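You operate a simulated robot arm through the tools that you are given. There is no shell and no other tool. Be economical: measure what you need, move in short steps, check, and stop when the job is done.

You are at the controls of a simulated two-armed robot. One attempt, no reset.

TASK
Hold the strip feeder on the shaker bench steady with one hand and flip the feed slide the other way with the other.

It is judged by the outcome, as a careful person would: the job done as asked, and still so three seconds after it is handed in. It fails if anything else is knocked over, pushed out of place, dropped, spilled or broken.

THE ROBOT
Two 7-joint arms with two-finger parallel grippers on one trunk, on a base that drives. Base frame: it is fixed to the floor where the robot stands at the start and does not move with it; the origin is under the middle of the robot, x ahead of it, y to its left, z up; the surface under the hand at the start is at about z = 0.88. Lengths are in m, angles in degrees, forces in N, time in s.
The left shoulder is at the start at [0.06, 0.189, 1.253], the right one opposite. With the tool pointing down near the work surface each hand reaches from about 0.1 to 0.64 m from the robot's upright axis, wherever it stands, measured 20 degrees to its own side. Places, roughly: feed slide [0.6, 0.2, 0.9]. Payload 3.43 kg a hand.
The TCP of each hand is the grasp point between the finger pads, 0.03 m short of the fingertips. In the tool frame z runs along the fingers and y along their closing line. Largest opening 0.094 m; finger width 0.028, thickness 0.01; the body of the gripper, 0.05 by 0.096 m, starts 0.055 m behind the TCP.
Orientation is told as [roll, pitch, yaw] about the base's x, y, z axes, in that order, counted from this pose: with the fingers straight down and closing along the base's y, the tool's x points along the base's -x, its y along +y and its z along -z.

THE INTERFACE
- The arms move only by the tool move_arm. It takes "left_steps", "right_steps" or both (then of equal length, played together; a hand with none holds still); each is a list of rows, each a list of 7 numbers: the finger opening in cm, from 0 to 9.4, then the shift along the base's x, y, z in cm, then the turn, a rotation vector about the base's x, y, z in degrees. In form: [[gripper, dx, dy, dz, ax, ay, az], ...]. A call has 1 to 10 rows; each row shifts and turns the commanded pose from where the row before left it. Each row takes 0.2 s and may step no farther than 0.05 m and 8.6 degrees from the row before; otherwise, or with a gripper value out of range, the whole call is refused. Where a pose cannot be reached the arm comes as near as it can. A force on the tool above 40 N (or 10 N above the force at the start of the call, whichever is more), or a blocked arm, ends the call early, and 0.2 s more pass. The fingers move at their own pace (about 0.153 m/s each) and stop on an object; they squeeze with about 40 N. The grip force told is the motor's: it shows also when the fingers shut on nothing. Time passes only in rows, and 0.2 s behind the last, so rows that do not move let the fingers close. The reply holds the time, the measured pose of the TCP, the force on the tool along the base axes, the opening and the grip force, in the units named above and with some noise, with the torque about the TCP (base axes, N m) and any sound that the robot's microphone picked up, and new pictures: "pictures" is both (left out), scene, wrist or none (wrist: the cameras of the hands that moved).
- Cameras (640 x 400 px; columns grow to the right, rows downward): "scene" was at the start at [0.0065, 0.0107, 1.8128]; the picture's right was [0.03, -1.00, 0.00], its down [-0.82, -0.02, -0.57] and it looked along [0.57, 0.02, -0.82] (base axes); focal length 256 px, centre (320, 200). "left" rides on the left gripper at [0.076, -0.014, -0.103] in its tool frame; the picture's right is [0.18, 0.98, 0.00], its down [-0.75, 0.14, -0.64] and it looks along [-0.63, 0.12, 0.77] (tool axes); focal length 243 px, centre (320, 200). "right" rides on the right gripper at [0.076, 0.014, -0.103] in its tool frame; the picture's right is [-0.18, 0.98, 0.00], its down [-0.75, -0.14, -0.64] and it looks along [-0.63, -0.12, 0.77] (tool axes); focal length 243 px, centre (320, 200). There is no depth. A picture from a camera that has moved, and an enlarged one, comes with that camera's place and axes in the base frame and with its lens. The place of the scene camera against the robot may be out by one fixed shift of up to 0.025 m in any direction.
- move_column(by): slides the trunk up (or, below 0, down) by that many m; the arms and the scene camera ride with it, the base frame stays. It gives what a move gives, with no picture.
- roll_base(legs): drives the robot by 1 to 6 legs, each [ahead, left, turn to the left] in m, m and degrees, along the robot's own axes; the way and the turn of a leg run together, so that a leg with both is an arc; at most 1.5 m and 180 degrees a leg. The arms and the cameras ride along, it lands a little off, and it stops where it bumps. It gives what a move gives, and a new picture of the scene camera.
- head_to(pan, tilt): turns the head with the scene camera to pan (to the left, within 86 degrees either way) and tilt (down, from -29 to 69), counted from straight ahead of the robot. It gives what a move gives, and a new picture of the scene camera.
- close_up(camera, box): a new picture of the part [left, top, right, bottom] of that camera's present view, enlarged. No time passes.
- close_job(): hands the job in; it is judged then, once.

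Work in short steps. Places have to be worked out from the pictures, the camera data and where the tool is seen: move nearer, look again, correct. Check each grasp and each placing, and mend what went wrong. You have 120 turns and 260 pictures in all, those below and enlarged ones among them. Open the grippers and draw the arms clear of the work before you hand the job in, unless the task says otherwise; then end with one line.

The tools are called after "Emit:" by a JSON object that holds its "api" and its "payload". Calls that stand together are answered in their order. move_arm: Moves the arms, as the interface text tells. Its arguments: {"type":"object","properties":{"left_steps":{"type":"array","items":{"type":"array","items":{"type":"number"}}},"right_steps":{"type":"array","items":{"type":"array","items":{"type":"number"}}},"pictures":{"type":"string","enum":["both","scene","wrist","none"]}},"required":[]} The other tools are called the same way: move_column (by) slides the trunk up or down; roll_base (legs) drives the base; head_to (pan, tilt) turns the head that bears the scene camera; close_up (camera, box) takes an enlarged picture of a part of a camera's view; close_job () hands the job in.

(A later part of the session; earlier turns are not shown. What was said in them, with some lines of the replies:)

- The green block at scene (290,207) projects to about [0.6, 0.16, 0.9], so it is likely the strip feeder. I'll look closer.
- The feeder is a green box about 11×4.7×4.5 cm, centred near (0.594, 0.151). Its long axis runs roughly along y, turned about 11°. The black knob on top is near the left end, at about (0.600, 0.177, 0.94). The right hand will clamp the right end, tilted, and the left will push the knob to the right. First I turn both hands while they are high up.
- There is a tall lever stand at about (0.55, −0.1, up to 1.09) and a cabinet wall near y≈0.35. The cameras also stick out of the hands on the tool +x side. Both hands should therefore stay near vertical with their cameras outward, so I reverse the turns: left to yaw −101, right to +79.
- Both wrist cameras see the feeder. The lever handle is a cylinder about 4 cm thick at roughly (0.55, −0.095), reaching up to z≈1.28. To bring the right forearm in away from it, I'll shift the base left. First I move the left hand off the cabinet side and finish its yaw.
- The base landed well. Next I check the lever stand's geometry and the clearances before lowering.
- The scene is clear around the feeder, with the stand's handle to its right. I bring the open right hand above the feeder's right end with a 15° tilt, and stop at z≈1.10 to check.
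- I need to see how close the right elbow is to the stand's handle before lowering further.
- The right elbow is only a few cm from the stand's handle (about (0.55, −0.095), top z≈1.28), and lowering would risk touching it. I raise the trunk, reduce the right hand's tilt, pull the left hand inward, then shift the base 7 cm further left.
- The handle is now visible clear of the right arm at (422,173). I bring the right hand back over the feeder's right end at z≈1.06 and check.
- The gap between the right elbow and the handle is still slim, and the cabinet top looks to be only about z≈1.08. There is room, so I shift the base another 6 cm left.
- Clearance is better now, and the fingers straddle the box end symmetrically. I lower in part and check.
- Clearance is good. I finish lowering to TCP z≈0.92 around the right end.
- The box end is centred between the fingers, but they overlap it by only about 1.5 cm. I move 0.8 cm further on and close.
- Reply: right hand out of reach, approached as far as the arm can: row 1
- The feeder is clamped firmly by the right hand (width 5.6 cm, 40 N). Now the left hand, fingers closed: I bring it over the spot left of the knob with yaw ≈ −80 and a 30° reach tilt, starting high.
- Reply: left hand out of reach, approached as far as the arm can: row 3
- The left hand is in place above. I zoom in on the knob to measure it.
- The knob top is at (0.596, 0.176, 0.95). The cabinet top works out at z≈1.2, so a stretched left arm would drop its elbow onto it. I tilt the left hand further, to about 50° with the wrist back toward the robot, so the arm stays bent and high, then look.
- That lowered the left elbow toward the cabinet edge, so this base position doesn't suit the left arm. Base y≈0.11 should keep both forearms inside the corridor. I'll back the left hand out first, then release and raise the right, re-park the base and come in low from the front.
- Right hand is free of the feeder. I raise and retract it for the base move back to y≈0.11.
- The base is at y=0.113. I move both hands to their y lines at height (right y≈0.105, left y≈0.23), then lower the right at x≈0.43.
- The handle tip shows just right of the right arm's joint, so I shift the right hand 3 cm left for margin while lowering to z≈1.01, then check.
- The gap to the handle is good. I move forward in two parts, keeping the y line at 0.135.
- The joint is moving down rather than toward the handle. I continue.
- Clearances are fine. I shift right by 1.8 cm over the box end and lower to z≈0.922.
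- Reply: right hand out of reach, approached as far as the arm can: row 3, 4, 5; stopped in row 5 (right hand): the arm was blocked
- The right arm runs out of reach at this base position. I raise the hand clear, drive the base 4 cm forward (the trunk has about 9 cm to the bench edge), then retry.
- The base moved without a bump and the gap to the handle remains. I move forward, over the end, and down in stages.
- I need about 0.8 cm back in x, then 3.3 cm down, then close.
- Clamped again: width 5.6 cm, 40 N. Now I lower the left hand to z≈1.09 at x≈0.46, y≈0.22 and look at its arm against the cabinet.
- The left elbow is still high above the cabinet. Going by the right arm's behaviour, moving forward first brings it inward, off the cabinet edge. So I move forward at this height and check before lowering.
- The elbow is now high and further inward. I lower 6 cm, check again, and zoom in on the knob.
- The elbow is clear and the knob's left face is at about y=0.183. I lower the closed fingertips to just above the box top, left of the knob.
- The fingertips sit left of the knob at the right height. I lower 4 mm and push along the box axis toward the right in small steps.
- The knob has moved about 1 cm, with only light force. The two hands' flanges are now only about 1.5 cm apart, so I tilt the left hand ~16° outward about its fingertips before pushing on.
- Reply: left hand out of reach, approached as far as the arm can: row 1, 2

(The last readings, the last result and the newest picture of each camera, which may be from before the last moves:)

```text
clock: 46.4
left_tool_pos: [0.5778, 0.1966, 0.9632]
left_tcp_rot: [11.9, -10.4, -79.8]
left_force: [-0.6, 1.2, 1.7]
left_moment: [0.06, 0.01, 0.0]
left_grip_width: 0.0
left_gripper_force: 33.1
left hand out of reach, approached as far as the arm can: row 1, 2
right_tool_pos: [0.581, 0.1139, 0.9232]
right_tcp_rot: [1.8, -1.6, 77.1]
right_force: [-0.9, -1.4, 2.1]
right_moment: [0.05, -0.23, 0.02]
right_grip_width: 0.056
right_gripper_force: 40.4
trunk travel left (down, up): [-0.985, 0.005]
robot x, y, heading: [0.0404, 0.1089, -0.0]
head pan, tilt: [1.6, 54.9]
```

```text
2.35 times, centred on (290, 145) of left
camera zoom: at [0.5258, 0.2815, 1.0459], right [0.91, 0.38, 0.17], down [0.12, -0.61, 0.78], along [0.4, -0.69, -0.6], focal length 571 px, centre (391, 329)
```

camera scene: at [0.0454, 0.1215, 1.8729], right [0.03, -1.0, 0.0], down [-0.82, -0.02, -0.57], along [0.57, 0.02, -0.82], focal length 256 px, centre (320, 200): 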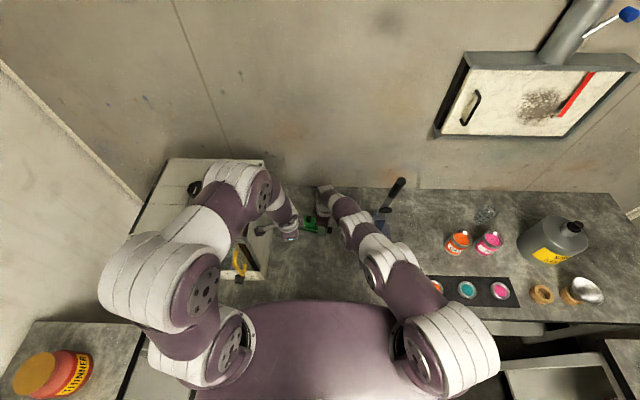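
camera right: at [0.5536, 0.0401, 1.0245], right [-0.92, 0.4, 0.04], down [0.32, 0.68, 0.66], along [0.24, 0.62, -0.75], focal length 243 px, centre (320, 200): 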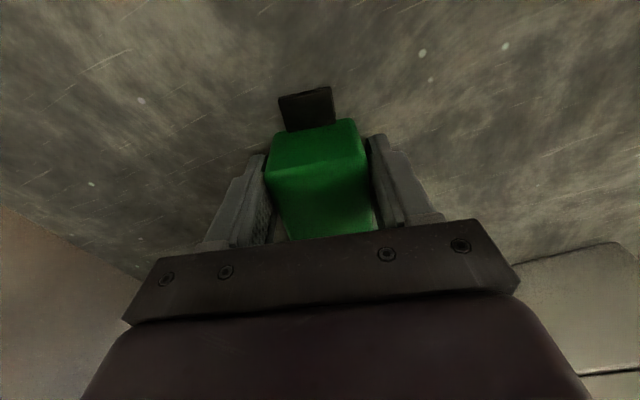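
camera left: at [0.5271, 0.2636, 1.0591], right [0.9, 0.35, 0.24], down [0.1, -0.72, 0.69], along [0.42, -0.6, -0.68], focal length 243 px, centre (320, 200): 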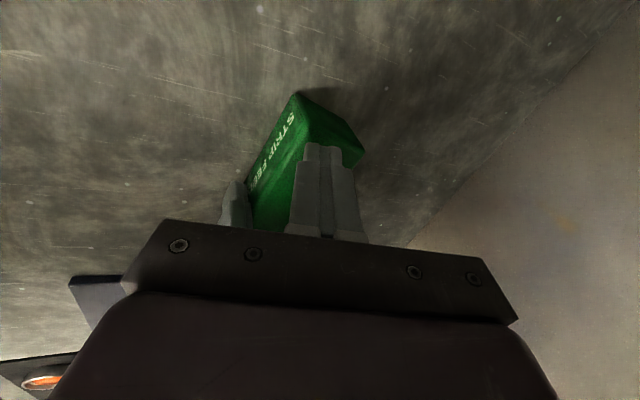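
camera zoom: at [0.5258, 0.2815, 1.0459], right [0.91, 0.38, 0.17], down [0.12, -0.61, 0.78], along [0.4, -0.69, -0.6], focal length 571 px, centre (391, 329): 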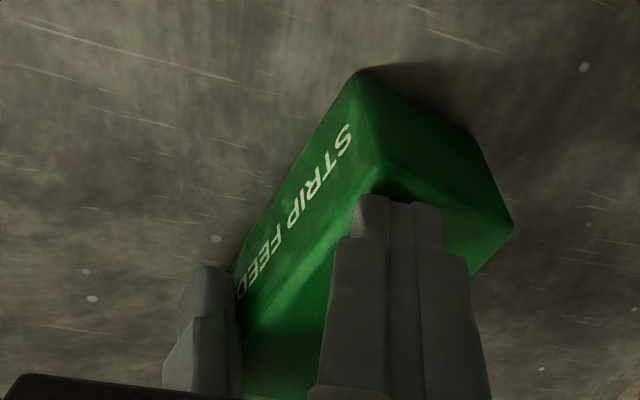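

The arm hit its reach limit with that tilt. Leaning the wrist back toward the robot by another 14° frees it, with the tip kept in place.

Emit:
{"api": "move_arm", "payload": {"left_steps": [[0, -0.35, 0, 0, 0, -7, 0], [0, -0.35, 0, -0.1, 0, -7, 0]], "pictures": "none"}}

Emit:
{"api": "close_up", "payload": {"camera": "scene", "box": [240, 150, 370, 250]}}

Emit:
{"api": "close_up", "payload": {"camera": "left", "box": [190, 60, 390, 230]}}

```text
clock: 47.0
left_tool_pos: [0.5726, 0.1962, 0.9634]
left_tcp_rot: [26.3, -12.5, -82.8]
left_force: [-0.2, -0.4, -0.2]
left_moment: [0.01, -0.04, 0.02]
left_grip_width: 0.0003
left_gripper_force: 33.6
right_tool_pos: [0.5796, 0.1136, 0.9242]
right_tcp_rot: [1.9, -1.7, 77.1]
right_force: [-2.4, -1.8, 6.0]
right_moment: [0.51, -0.26, 0.12]
right_grip_width: 0.0561
right_gripper_force: 40.1
trunk travel left (down, up): [-0.985, 0.005]
robot x, y, heading: [0.0385, 0.1084, 0.2]
head pan, tilt: [1.6, 54.9]
```

```text
4.00 times, centred on (305, 200) of scene
camera zoom: at [0.044, 0.1213, 1.8729], right [0.03, -1.0, 0.0], down [-0.82, -0.02, -0.58], along [0.58, 0.02, -0.82], focal length 1023 px, centre (380, 200)
```

zoom: 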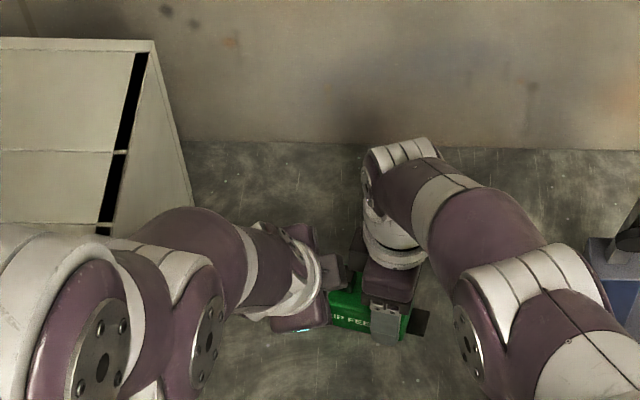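

```text
2.35 times, centred on (290, 145) of left
camera zoom: at [0.5024, 0.2812, 1.0315], right [0.84, 0.38, 0.38], down [-0.08, -0.61, 0.79], along [0.54, -0.69, -0.49], focal length 571 px, centre (391, 329)
```

zoom: 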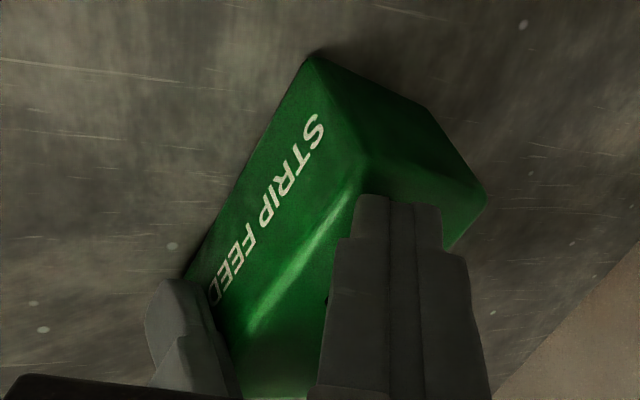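

The left arm re-posed noticeably. I check the whole scene for contact with the cabinet before going on.

Emit:
{"api": "close_up", "payload": {"camera": "scene", "box": [120, 110, 380, 370]}}

```text
1.54 times, centred on (250, 240) of scene
camera zoom: at [0.044, 0.1213, 1.8729], right [0.03, -1.0, 0.0], down [-0.82, -0.02, -0.58], along [0.58, 0.02, -0.82], focal length 394 px, centre (428, 138)
```

zoom: 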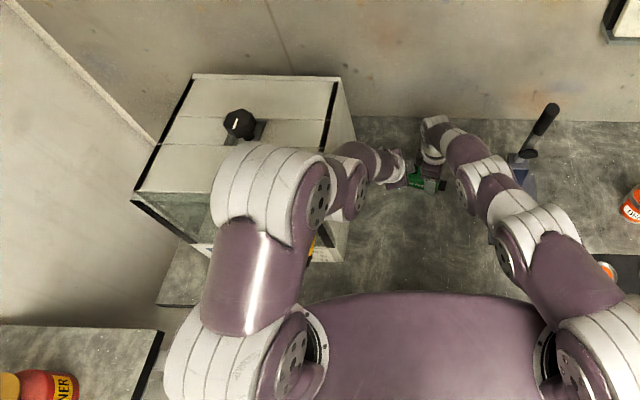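

The arm is still free: forces are near zero, and the elbow sits high in front of the cabinet. Next I look closely at the gap between the two grippers.

Emit:
{"api": "close_up", "payload": {"camera": "scene", "box": [295, 185, 355, 235]}}

Emit:
{"api": "close_up", "payload": {"camera": "right", "box": [160, 80, 480, 280]}}

```text
8.00 times, centred on (325, 210) of scene
camera zoom: at [0.044, 0.1213, 1.8729], right [0.03, -1.0, 0.0], down [-0.82, -0.02, -0.58], along [0.58, 0.02, -0.82], focal length 2046 px, centre (280, 120)
```

zoom: 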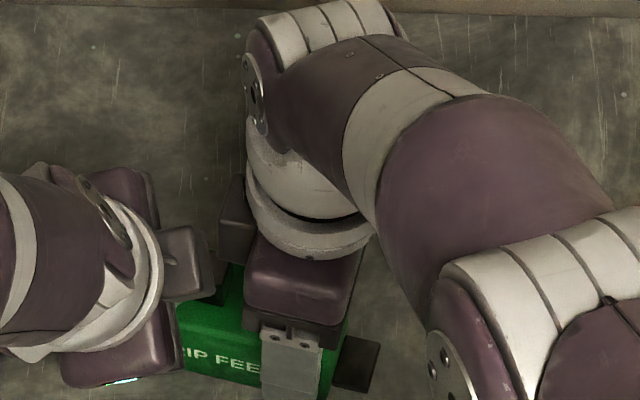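

```text
2.00 times, centred on (320, 180) of right
camera zoom: at [0.5524, 0.0402, 1.0251], right [-0.92, 0.4, 0.04], down [0.32, 0.68, 0.66], along [0.24, 0.62, -0.75], focal length 485 px, centre (320, 240)
```

zoom: 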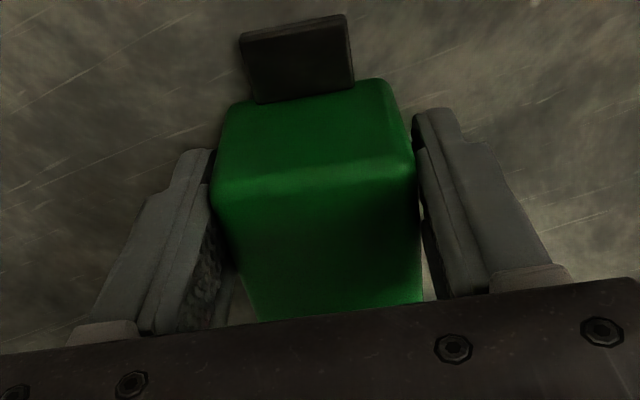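

The protruding boxes on the two grippers are close together. I push on while tilting the left hand further outward (4° per 8 mm step), so its body stays clear of the right hand.

Emit:
{"api": "move_arm", "payload": {"left_steps": [[0, -0.1, -0.3, 0.05, -5, 0, 0], [0, -0.15, -0.5, 0.05, -5, 0, 0], [0, -0.15, -0.6, 0.05, -3, 0, 0]], "pictures": "wrist"}}

Emit:
{"api": "close_up", "payload": {"camera": "scene", "box": [295, 185, 355, 235]}}

```text
clock: 47.8
left_tool_pos: [0.5668, 0.1823, 0.9635]
left_tcp_rot: [24.2, -25.2, -82.1]
left_force: [-1.8, 1.5, -1.6]
left_moment: [0.06, 0.03, 0.0]
left_grip_width: 0.0
left_gripper_force: 33.2
right_tool_pos: [0.5801, 0.1137, 0.9238]
right_tcp_rot: [1.8, -1.6, 77.0]
right_force: [-0.7, -2.9, 4.7]
right_moment: [0.48, -0.15, 0.02]
right_grip_width: 0.056
right_gripper_force: 39.9
trunk travel left (down, up): [-0.985, 0.005]
robot x, y, heading: [0.0378, 0.1106, 0.2]
head pan, tilt: [1.6, 54.9]
camera left: at [0.4976, 0.2801, 1.0111], right [0.84, 0.46, 0.29], down [-0.08, -0.42, 0.9], along [0.53, -0.78, -0.32], focal length 243 px, centre (320, 200)
```

left: 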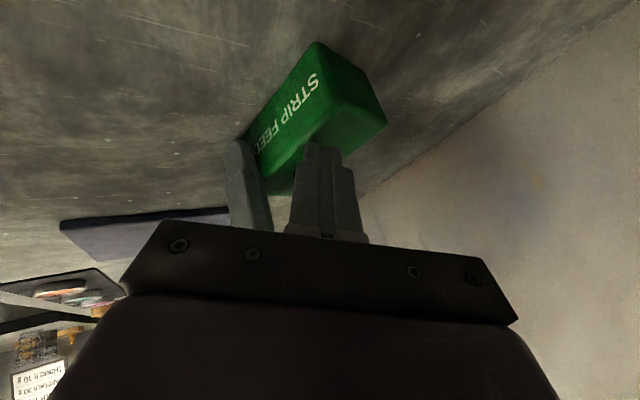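

```text
8.00 times, centred on (325, 210) of scene
camera zoom: at [0.0445, 0.1212, 1.8728], right [0.03, -1.0, 0.0], down [-0.82, -0.02, -0.58], along [0.58, 0.02, -0.82], focal length 2046 px, centre (280, 120)
```

zoom: 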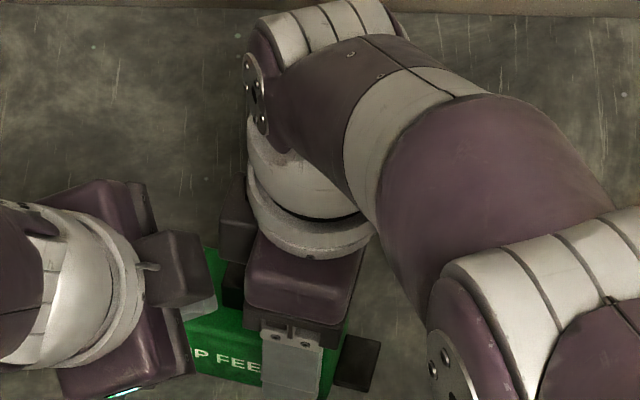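

The knob is now visible and moving with the fingertip. Clearance is holding, so I keep pushing.

Emit:
{"api": "move_arm", "payload": {"left_steps": [[0, -0.15, -0.6, 0.05, -3, 0, 0], [0, -0.15, -0.6, 0.05, -3, 0, 0]], "pictures": "wrist"}}

Emit:
{"api": "close_up", "payload": {"camera": "scene", "box": [295, 185, 355, 235]}}

```text
clock: 48.4
left_tool_pos: [0.5659, 0.1692, 0.9644]
left_tcp_rot: [23.3, -31.3, -81.7]
left_force: [-0.5, 0.9, 0.2]
left_moment: [0.09, 0.02, 0.03]
left_grip_width: 0.0001
left_gripper_force: 32.4
right_tool_pos: [0.5818, 0.1136, 0.923]
right_tcp_rot: [1.8, -1.7, 77.0]
right_force: [-1.1, -3.3, 5.4]
right_moment: [0.48, -0.29, -0.05]
right_grip_width: 0.0561
right_gripper_force: 39.6
trunk travel left (down, up): [-0.985, 0.005]
robot x, y, heading: [0.0408, 0.1144, 0.1]
head pan, tilt: [1.6, 54.9]
camera left: at [0.4958, 0.2723, 1.0025], right [0.84, 0.49, 0.24], down [-0.08, -0.32, 0.94], along [0.54, -0.81, -0.23], focal length 243 px, centre (320, 200)
```

left: 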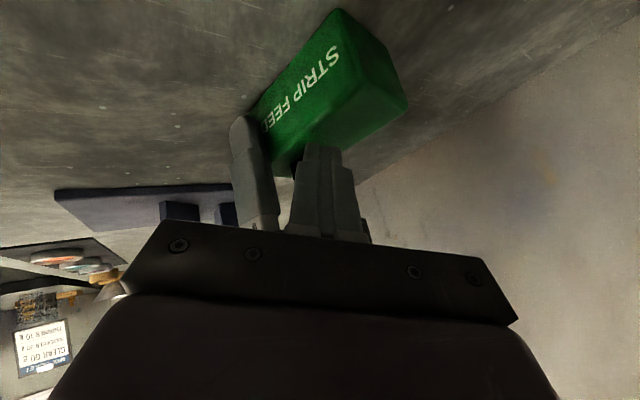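

```text
8.00 times, centred on (325, 210) of scene
camera zoom: at [0.045, 0.1212, 1.8729], right [0.03, -1.0, 0.0], down [-0.82, -0.02, -0.58], along [0.57, 0.02, -0.82], focal length 2046 px, centre (280, 120)
```

zoom: 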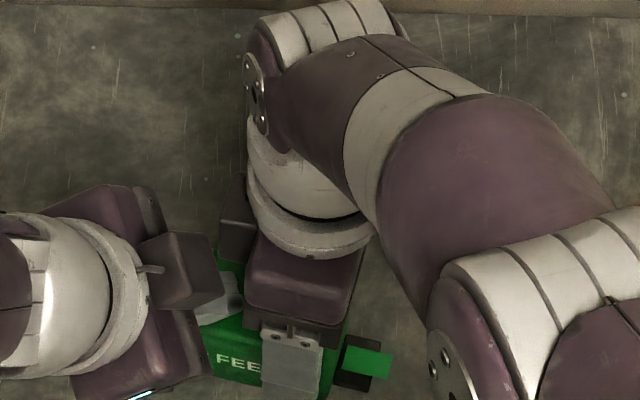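

A green piece has appeared on the tongue at the right end, so the feed seems to have actuated. I'll check from the right camera and look for the knob's position.

Emit:
{"api": "close_up", "payload": {"camera": "right", "box": [160, 80, 480, 280]}}

Emit:
{"api": "close_up", "payload": {"camera": "left", "box": [220, 90, 420, 250]}}

```text
2.00 times, centred on (320, 180) of right
camera zoom: at [0.5532, 0.0398, 1.0247], right [-0.92, 0.4, 0.04], down [0.32, 0.68, 0.66], along [0.24, 0.62, -0.75], focal length 485 px, centre (320, 240)
```

zoom: 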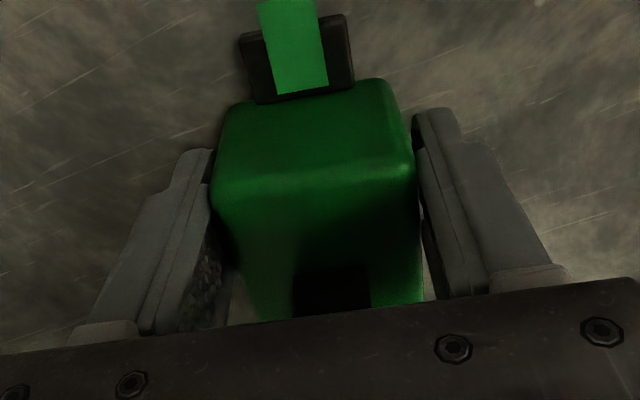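

```text
2.50 times, centred on (320, 170) of left
camera zoom: at [0.4958, 0.2723, 1.0025], right [0.84, 0.49, 0.24], down [-0.08, -0.32, 0.94], along [0.54, -0.81, -0.23], focal length 606 px, centre (320, 275)
```

zoom: 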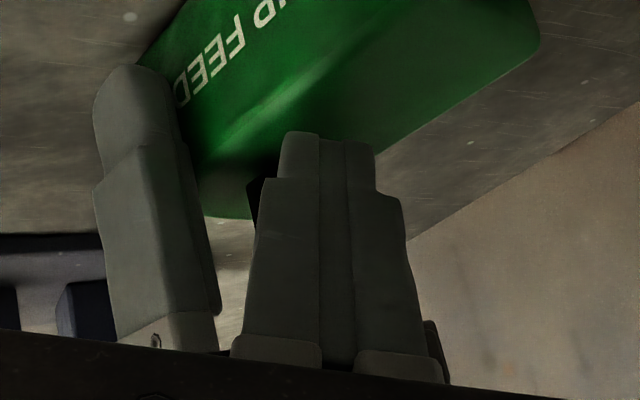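

The strip has come out. The knob's right face is at y≈0.133, perhaps 1.5 cm short of its end stop, so I push a bit further in small steps to feel the stop.

Emit:
{"api": "move_arm", "payload": {"left_steps": [[0, -0.1, -0.2, 0.05, -4, 0, 0], [0, -0.1, -0.25, 0.05, -4, 0, 0], [0, -0.1, -0.4, 0, 0, 0, 0]], "pictures": "none"}}

Emit:
{"api": "close_up", "payload": {"camera": "scene", "box": [295, 185, 355, 235]}}

Emit:
{"api": "close_up", "payload": {"camera": "right", "box": [160, 80, 480, 280]}}

```text
clock: 49.4
left_tool_pos: [0.5628, 0.1654, 0.967]
left_tcp_rot: [21.8, -38.9, -80.5]
left_force: [-1.6, 5.2, 1.3]
left_moment: [0.03, 0.0, 0.05]
left_grip_width: 0.0
left_gripper_force: 32.5
right_tool_pos: [0.5817, 0.1116, 0.9239]
right_tcp_rot: [1.8, -1.4, 76.9]
right_force: [-1.0, -5.6, 4.7]
right_moment: [-0.08, -0.07, -0.04]
right_grip_width: 0.0556
right_gripper_force: 40.0
trunk travel left (down, up): [-0.985, 0.005]
robot x, y, heading: [0.0424, 0.1103, 0.1]
head pan, tilt: [1.6, 54.9]
stopped in row 3 (left hand): the force on the tool passed its limit at 42 N (the readings are from after the stop); the commanded pose is now the measured one
```

```text
8.00 times, centred on (325, 210) of scene
camera zoom: at [0.0443, 0.1216, 1.8728], right [0.03, -1.0, 0.0], down [-0.82, -0.02, -0.58], along [0.58, 0.02, -0.82], focal length 2046 px, centre (280, 120)
```

zoom: 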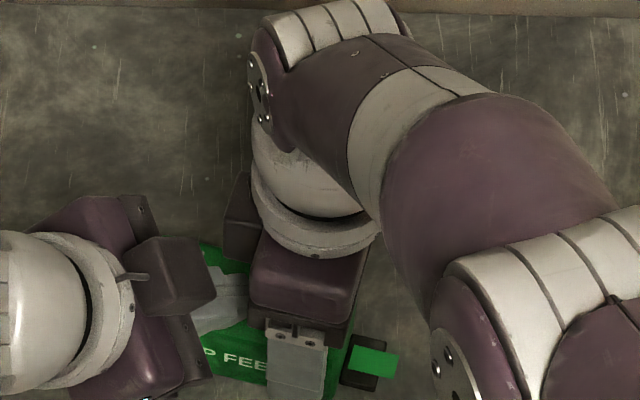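

```text
2.00 times, centred on (320, 180) of right
camera zoom: at [0.5535, 0.0381, 1.0249], right [-0.92, 0.4, 0.03], down [0.32, 0.68, 0.66], along [0.24, 0.61, -0.75], focal length 485 px, centre (320, 240)
```

zoom: 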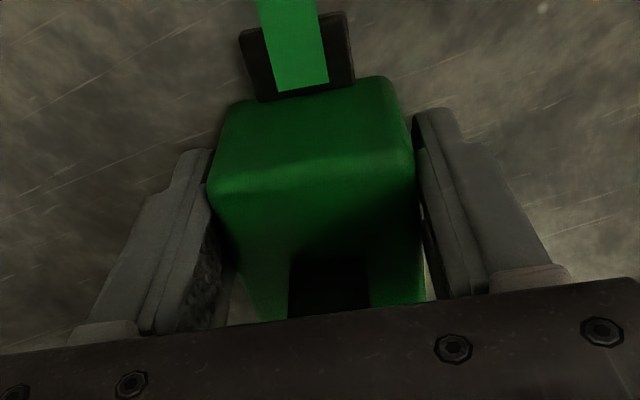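

The push stopped at 42 N: either the end stop, or the steeply tilted finger wedging on the knob's edge. I back off 1.2 cm, reduce the tilt, lower slightly, and look at the knob.

Emit:
{"api": "move_arm", "payload": {"left_steps": [[0, 0.2, 1.0, 0.2, 0, 0, 0], [0, 0.2, 0.6, 0, 4, 0, 0], [0, 0, -0.2, -0.3, 5, 0, 0]], "pictures": "none"}}

Emit:
{"api": "close_up", "payload": {"camera": "scene", "box": [295, 185, 355, 235]}}

Emit:
{"api": "close_up", "payload": {"camera": "left", "box": [220, 90, 420, 250]}}

```text
clock: 50.2
left_tool_pos: [0.5685, 0.1778, 0.9643]
left_tcp_rot: [23.6, -30.1, -81.5]
left_force: [-1.1, -2.7, 3.4]
left_moment: [-0.07, 0.08, 0.0]
left_grip_width: 0.0
left_gripper_force: 33.1
right_tool_pos: [0.5805, 0.1116, 0.9233]
right_tcp_rot: [1.6, -1.6, 76.9]
right_force: [1.9, 0.2, 3.7]
right_moment: [-0.59, -0.21, -0.11]
right_grip_width: 0.0556
right_gripper_force: 40.0
trunk travel left (down, up): [-0.985, 0.005]
robot x, y, heading: [0.039, 0.1093, -0.1]
head pan, tilt: [1.6, 54.9]
```

```text
8.00 times, centred on (325, 210) of scene
camera zoom: at [0.0444, 0.121, 1.8729], right [0.03, -1.0, 0.0], down [-0.82, -0.02, -0.58], along [0.58, 0.02, -0.82], focal length 2046 px, centre (280, 120)
```

zoom: 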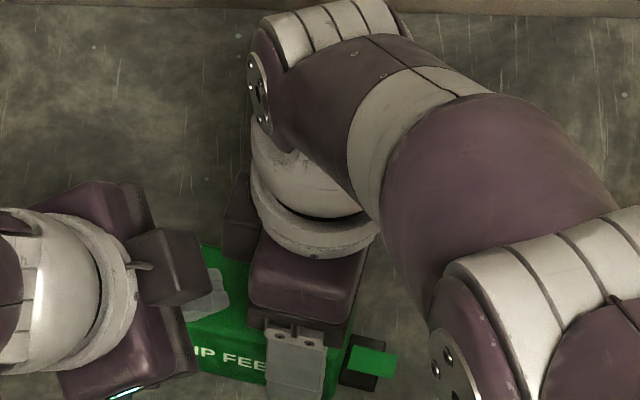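

```text
2.50 times, centred on (320, 170) of left
camera zoom: at [0.497, 0.2788, 1.0043], right [0.84, 0.49, 0.25], down [-0.08, -0.34, 0.94], along [0.54, -0.8, -0.25], focal length 606 px, centre (320, 275)
```

zoom: 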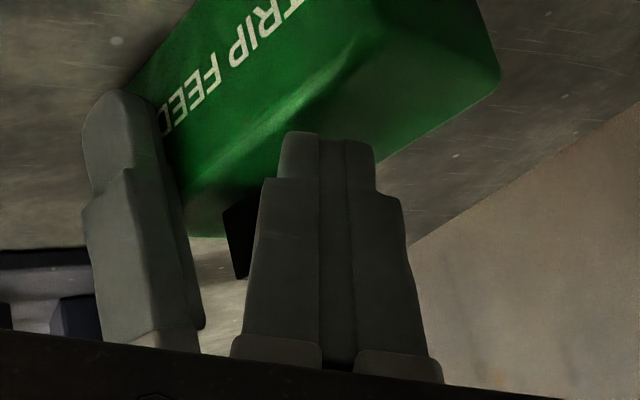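

The knob stays where I left it, with the strip out. I push again at this better angle to see whether the stop is real.

Emit:
{"api": "move_arm", "payload": {"left_steps": [[0, -0.1, -0.5, -0.2, 0, 0, 0], [0, -0.1, -0.5, 0, 0, 0, 0], [0, -0.1, -0.4, 0, 0, 0, 0]], "pictures": "none"}}

Emit:
{"api": "close_up", "payload": {"camera": "right", "box": [160, 80, 480, 280]}}

```text
clock: 51.0
left_tool_pos: [0.565, 0.1644, 0.9633]
left_tcp_rot: [23.5, -30.1, -81.5]
left_force: [4.6, 8.0, 10.6]
left_moment: [0.25, -0.16, 0.05]
left_grip_width: 0.0
left_gripper_force: 32.9
right_tool_pos: [0.5795, 0.1126, 0.9225]
right_tcp_rot: [1.8, -1.5, 76.9]
right_force: [-0.9, -7.4, 4.1]
right_moment: [-0.86, -0.63, 0.41]
right_grip_width: 0.0558
right_gripper_force: 40.1
trunk travel left (down, up): [-0.985, 0.005]
robot x, y, heading: [0.0398, 0.1106, 0.0]
head pan, tilt: [1.6, 54.9]
```

```text
2.00 times, centred on (320, 180) of right
camera zoom: at [0.553, 0.0382, 1.0245], right [-0.92, 0.4, 0.03], down [0.32, 0.68, 0.66], along [0.24, 0.61, -0.75], focal length 485 px, centre (320, 240)
```

zoom: 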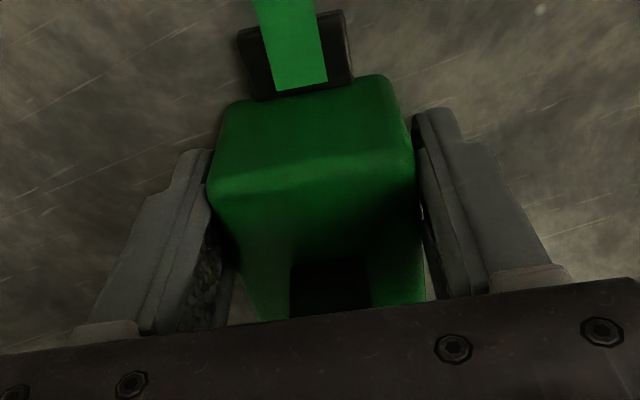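

The knob no longer moves and the resistance is firm, so the slide is at its end stop with the strip fed out. I retract the left hand up and slightly left, still holding the feeder with the right.

Emit:
{"api": "move_arm", "payload": {"left_steps": [[0, 0.1, 0.8, 0.5, 0, 0, 0], [0, 0, 0.5, 2, 4, 0, 0], [0, 0, 0.3, 3, 5, 0, 0], [0, -1, 0.3, 3, 5, 0, 0], [0, -1, 0.3, 3, 5, 0, 0], [0, -1, 0, 3, 5, 0, 0]], "pictures": "both"}}

Emit:
{"api": "close_up", "payload": {"camera": "left", "box": [160, 20, 420, 220]}}

```text
clock: 52.4
left_tool_pos: [0.534, 0.1869, 1.1077]
left_tcp_rot: [27.2, -6.3, -82.6]
left_force: [-0.9, 0.8, 0.6]
left_moment: [-0.02, -0.03, 0.02]
left_grip_width: 0.0
left_gripper_force: 33.0
right_tool_pos: [0.5814, 0.1123, 0.9224]
right_tcp_rot: [1.8, -1.6, 77.0]
right_force: [1.4, 1.3, 3.3]
right_moment: [-0.14, -0.16, 0.03]
right_grip_width: 0.056
right_gripper_force: 40.3
trunk travel left (down, up): [-0.985, 0.005]
robot x, y, heading: [0.0415, 0.113, 0.0]
head pan, tilt: [1.6, 54.9]
camera scene: at [0.0451, 0.1209, 1.8728], right [0.03, -1.0, 0.0], down [-0.82, -0.02, -0.58], along [0.57, 0.02, -0.82], focal length 256 px, centre (320, 200)
camera left: at [0.464, 0.2637, 1.1851], right [0.84, 0.34, 0.42], down [-0.08, -0.69, 0.72], along [0.54, -0.63, -0.55], focal length 243 px, centre (320, 200)
```

scene: 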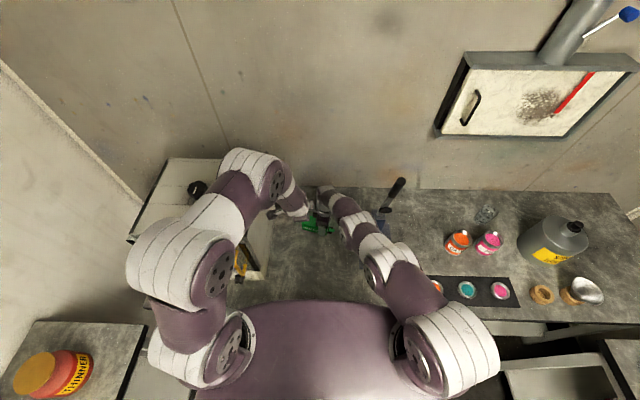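
left: 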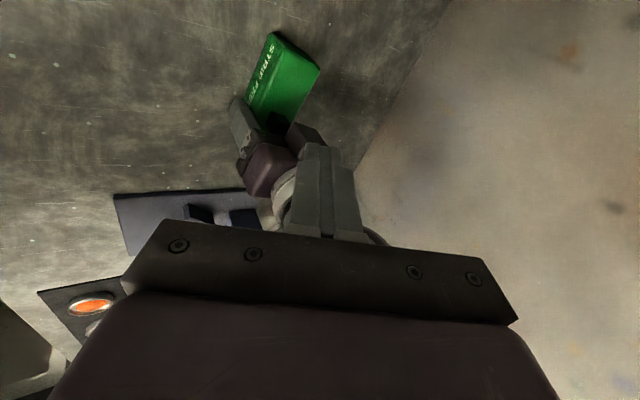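

```text
2.00 times, centred on (290, 120) of left
camera zoom: at [0.464, 0.2637, 1.1851], right [0.84, 0.34, 0.42], down [-0.08, -0.69, 0.72], along [0.54, -0.63, -0.55], focal length 485 px, centre (380, 360)
```

zoom: 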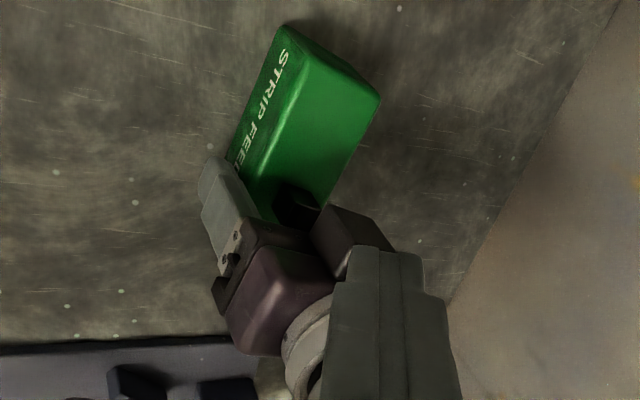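

The knob is now at the right-hand side. I raise the left hand fully clear, then open and raise the right.

Emit:
{"api": "move_arm", "payload": {"left_steps": [[0, -1, 0.3, 4, 0, 0, 0], [0, -1, 0.3, 4, 0, 0, 0], [0, -1, 0.3, 4, 0, 0, 0], [0, -2, 0.5, 4, 0, 4, 0], [0, -2, 0.5, 2, 0, 5, 0]], "pictures": "none"}}

Emit:
{"api": "move_arm", "payload": {"right_steps": [[6.5, 0, 0, 0, 0, 0, 0], [9.4, 0, 0, 0, 0, 0, 0], [9.4, 0, 0, 0, 0, 0, 0], [9.4, 0, 0, 1.5, 0, 0, 0], [9.4, 0, 0, 2.5, 0, 0, 0], [9.4, 0, 0.8, 2, 0, 0, 0], [9.4, 0, 0.8, 2, 0, 0, 0]], "pictures": "both"}}

Emit:
{"api": "close_up", "payload": {"camera": "scene", "box": [280, 150, 420, 250]}}

```text
clock: 53.6
left_tool_pos: [0.4526, 0.2098, 1.2486]
left_tcp_rot: [19.6, -5.2, -81.9]
left_force: [-0.2, 0.3, -0.4]
left_moment: [-0.03, -0.01, 0.01]
left_grip_width: 0.0
left_gripper_force: 33.1
left hand out of reach, approached as far as the arm can: row 4, 5
right_tool_pos: [0.5805, 0.1116, 0.9237]
right_tcp_rot: [1.8, -1.4, 76.9]
right_force: [-2.9, 0.0, 6.6]
right_moment: [-0.33, -0.02, -0.1]
right_grip_width: 0.056
right_gripper_force: 40.3
trunk travel left (down, up): [-0.985, 0.005]
robot x, y, heading: [0.0389, 0.1099, 0.3]
head pan, tilt: [1.6, 54.9]
```

```text
clock: 55.2
left_tool_pos: [0.4537, 0.2102, 1.2481]
left_tcp_rot: [19.6, -5.3, -81.8]
left_force: [0.4, 1.0, -0.1]
left_moment: [0.02, -0.01, 0.04]
left_grip_width: 0.0
left_gripper_force: 33.0
right_tool_pos: [0.5814, 0.1288, 1.0034]
right_tcp_rot: [1.8, -1.5, 76.9]
right_force: [-0.6, 0.5, -0.1]
right_moment: [0.03, 0.0, -0.01]
right_grip_width: 0.0939
right_gripper_force: 0.0
trunk travel left (down, up): [-0.985, 0.005]
robot x, y, heading: [0.0437, 0.1098, 0.2]
head pan, tilt: [1.6, 54.9]
camera scene: at [0.0455, 0.1222, 1.8728], right [0.03, -1.0, 0.0], down [-0.82, -0.02, -0.57], along [0.57, 0.02, -0.82], focal length 256 px, centre (320, 200)
camera right: at [0.5538, 0.0546, 1.1045], right [-0.92, 0.4, 0.04], down [0.32, 0.68, 0.66], along [0.24, 0.61, -0.75], focal length 243 px, centre (320, 200)
```

scene: 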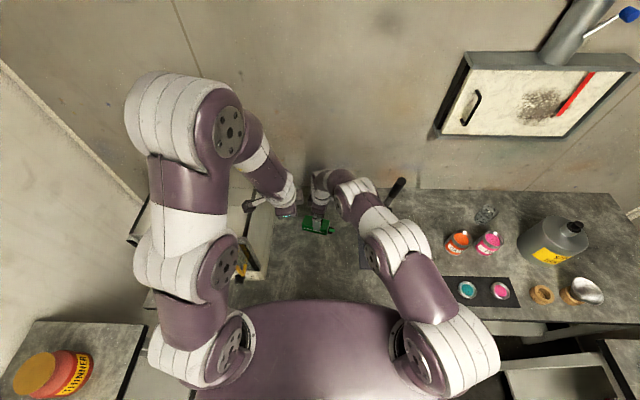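
right: 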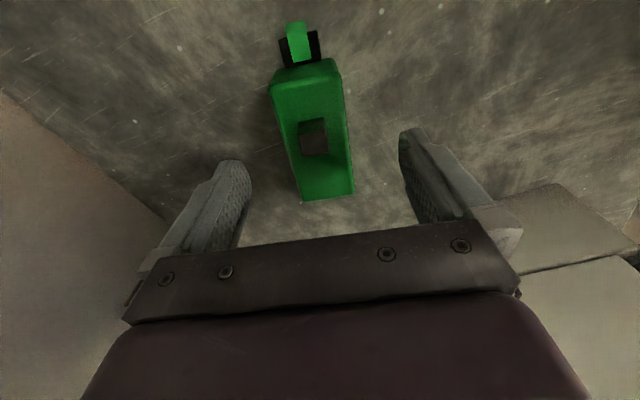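

```text
4.00 times, centred on (350, 200) of scene
camera zoom: at [0.0455, 0.1222, 1.8728], right [0.03, -1.0, 0.0], down [-0.82, -0.02, -0.57], along [0.57, 0.02, -0.82], focal length 1023 px, centre (200, 200)
```

zoom: 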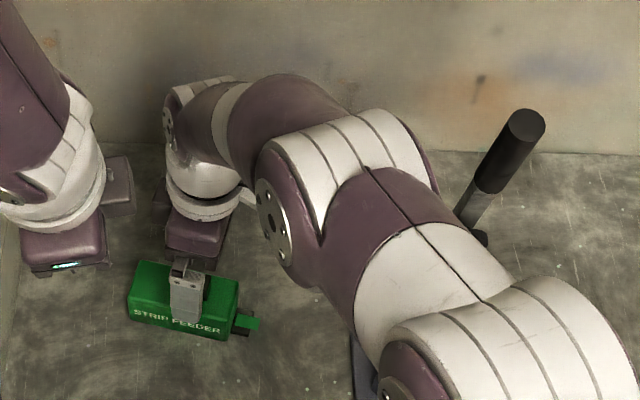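

The knob now sits about 2.8 cm from the right end, mirroring its start, so the slide is fully thrown with the strip out and the feeder still in place. I retract the right hand the way it came, moving the left aside.

Emit:
{"api": "move_arm", "payload": {"left_steps": [[0, -0.5, 1.5, 1, 0, 0, 0], [0, -0.5, 1.5, 1, 0, 0, 0], [0, 0, 1, 1, 0, 0, 0], [0, 0, 0, 0, 0, 0, 0], [0, 0, 0, 0, 0, 0, 0], [0, 0, 0, 0, 0, 0, 0], [0, 0, 0, 0, 0, 0, 0]], "right_steps": [[9.4, 0, 0.3, 0.7, 0, 0, 0], [9.4, -1, 0.3, 0.5, 0, 0, 0], [9.4, -3, 0, 0, 0, 0, 0], [9.4, -3, 0, 0, 0, 0, 0], [9.4, -3, 0, 0.5, 0, 0, 0], [9.4, -3, 0, 1, 0, 0, 0], [9.4, -3, 0, 2, 0, 0, 0]], "pictures": "scene"}}

Emit:
{"api": "move_arm", "payload": {"right_steps": [[9.4, -1, 0, 4, 0, 0, 0], [9.4, -1, 0, 4, 0, 0, 0], [9.4, -1, 0, 4, 0, 0, 0]], "pictures": "scene"}}

Emit:
{"api": "close_up", "payload": {"camera": "scene", "box": [280, 180, 420, 260]}}

```text
clock: 56.8
left_tool_pos: [0.4362, 0.244, 1.2581]
left_tcp_rot: [18.5, -5.7, -82.0]
left_force: [0.0, 0.2, -0.6]
left_moment: [-0.01, -0.03, 0.02]
left_grip_width: 0.0
left_gripper_force: 33.0
left hand out of reach, approached as far as the arm can: row 1, 3
right_tool_pos: [0.4205, 0.1338, 1.0499]
right_tcp_rot: [1.7, -1.6, 76.9]
right_force: [-0.3, 0.6, -0.2]
right_moment: [0.03, -0.02, 0.0]
right_grip_width: 0.0941
right_gripper_force: 0.0
trunk travel left (down, up): [-0.985, 0.005]
robot x, y, heading: [0.0387, 0.1116, 0.1]
head pan, tilt: [1.6, 54.9]
camera scene: at [0.044, 0.1215, 1.8728], right [0.03, -1.0, 0.0], down [-0.82, -0.02, -0.58], along [0.58, 0.02, -0.82], focal length 256 px, centre (320, 200)
```

scene: 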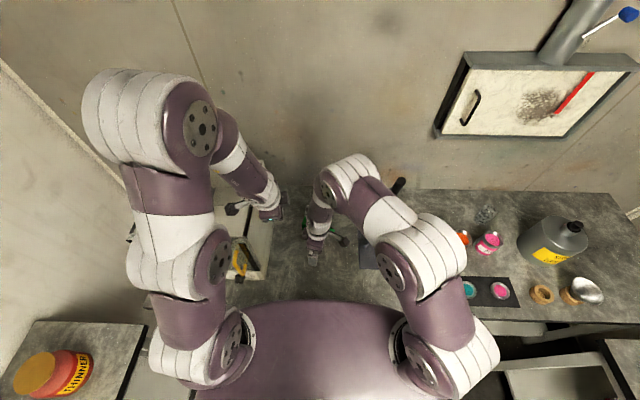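

```text
clock: 57.6
left_tool_pos: [0.4365, 0.2447, 1.2579]
left_tcp_rot: [18.6, -5.7, -81.9]
left_force: [-0.1, -0.2, -0.1]
left_moment: [0.01, 0.02, -0.01]
left_grip_width: 0.0001
left_gripper_force: 33.0
right_tool_pos: [0.3893, 0.1326, 1.1705]
right_tcp_rot: [1.7, -1.5, 77.0]
right_force: [0.0, 0.1, 0.4]
right_moment: [0.03, 0.0, -0.02]
right_grip_width: 0.094
right_gripper_force: 0.0
trunk travel left (down, up): [-0.985, 0.005]
robot x, y, heading: [0.0425, 0.1147, 0.1]
head pan, tilt: [1.6, 54.9]
camera scene: at [0.0446, 0.1212, 1.8728], right [0.03, -1.0, 0.0], down [-0.82, -0.02, -0.58], along [0.58, 0.02, -0.82], focal length 256 px, centre (320, 200)
```

scene: 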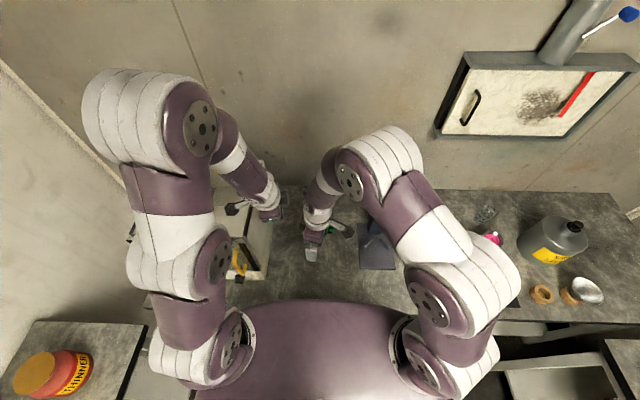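

```text
4.57 times, centred on (350, 220) of scene
camera zoom: at [0.0446, 0.1212, 1.8728], right [0.03, -1.0, 0.0], down [-0.82, -0.02, -0.58], along [0.58, 0.02, -0.82], focal length 1169 px, centre (183, 109)
```

zoom: 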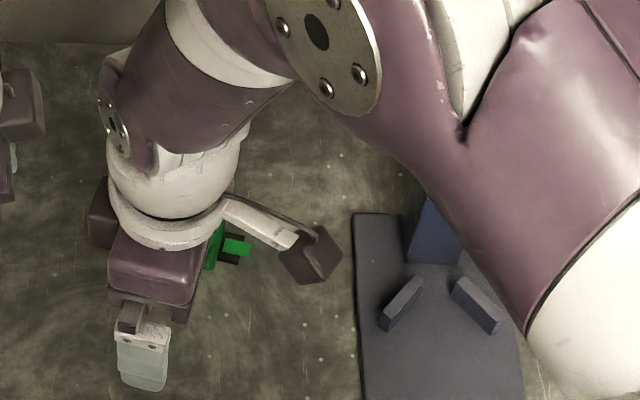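

Both arms are clear. I raise the right a bit more, open the left gripper, and take a final look with the left wrist camera.

Emit:
{"api": "move_arm", "payload": {"right_steps": [[9.4, -0.5, 0, 4, 0, 0, 0], [9.4, -0.5, 0, 4, 0, 0, 0], [9.4, 0, 0, 0, 0, 0, 0]], "left_steps": [[5, 0, 0, 0, 0, 0, 0], [9.4, 0, 0, 0, 0, 0, 0], [9.4, 0, 0, 0, 0, 0, 0]], "pictures": "both"}}

```text
clock: 58.4
left_tool_pos: [0.4376, 0.2438, 1.2585]
left_tcp_rot: [18.5, -5.7, -81.9]
left_force: [0.4, 0.1, -0.6]
left_moment: [0.05, 0.02, 0.01]
left_grip_width: 0.0941
left_gripper_force: 0.1
right_tool_pos: [0.3795, 0.1336, 1.25]
right_tcp_rot: [1.8, -1.4, 77.0]
right_force: [0.1, 0.9, -0.5]
right_moment: [-0.02, 0.0, 0.01]
right_grip_width: 0.0938
right_gripper_force: 0.1
trunk travel left (down, up): [-0.985, 0.005]
robot x, y, heading: [0.0395, 0.1097, 0.2]
head pan, tilt: [1.6, 54.9]
camera scene: at [0.0471, 0.122, 1.8728], right [0.03, -1.0, 0.0], down [-0.82, -0.02, -0.57], along [0.57, 0.02, -0.82], focal length 256 px, centre (320, 200)
camera right: at [0.3539, 0.0602, 1.3516], right [-0.92, 0.4, 0.04], down [0.32, 0.68, 0.66], along [0.24, 0.61, -0.75], focal length 243 px, centre (320, 200)
camera left: at [0.3795, 0.3223, 1.3428], right [0.89, 0.34, 0.29], down [0.03, -0.69, 0.72], along [0.45, -0.64, -0.62], focal length 243 px, centre (320, 200)
```

scene: 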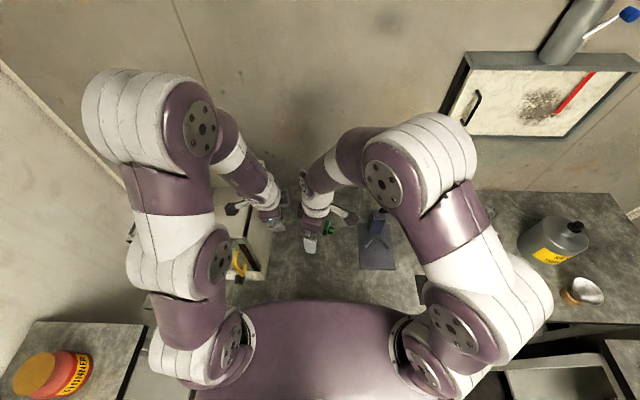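
right: 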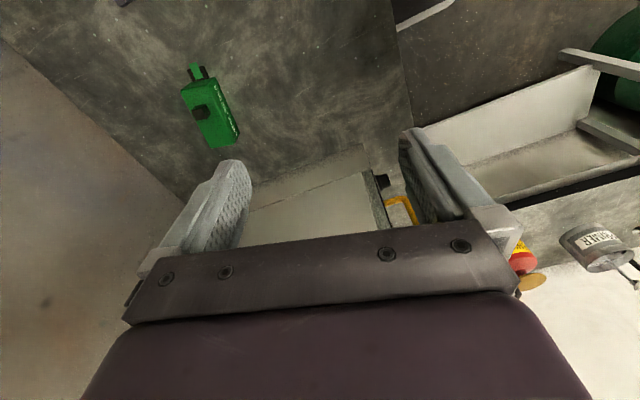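
left: 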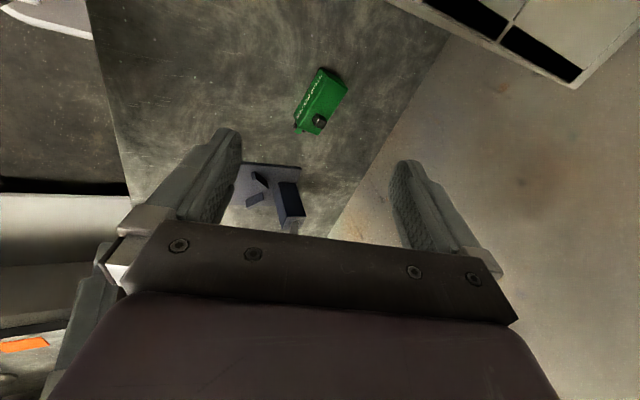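

The slide is at its other end with the strip fed out, the feeder is upright in its place, nothing else was disturbed, and both hands are open and clear. I hand the job in.

Emit:
{"api": "close_job", "payload": {}}

```text
The job is handed in.
```

The feed slide is flipped to its other end while the right hand held the strip feeder, with the strip fed out, both hands open and clear, and nothing else visibly disturbed.
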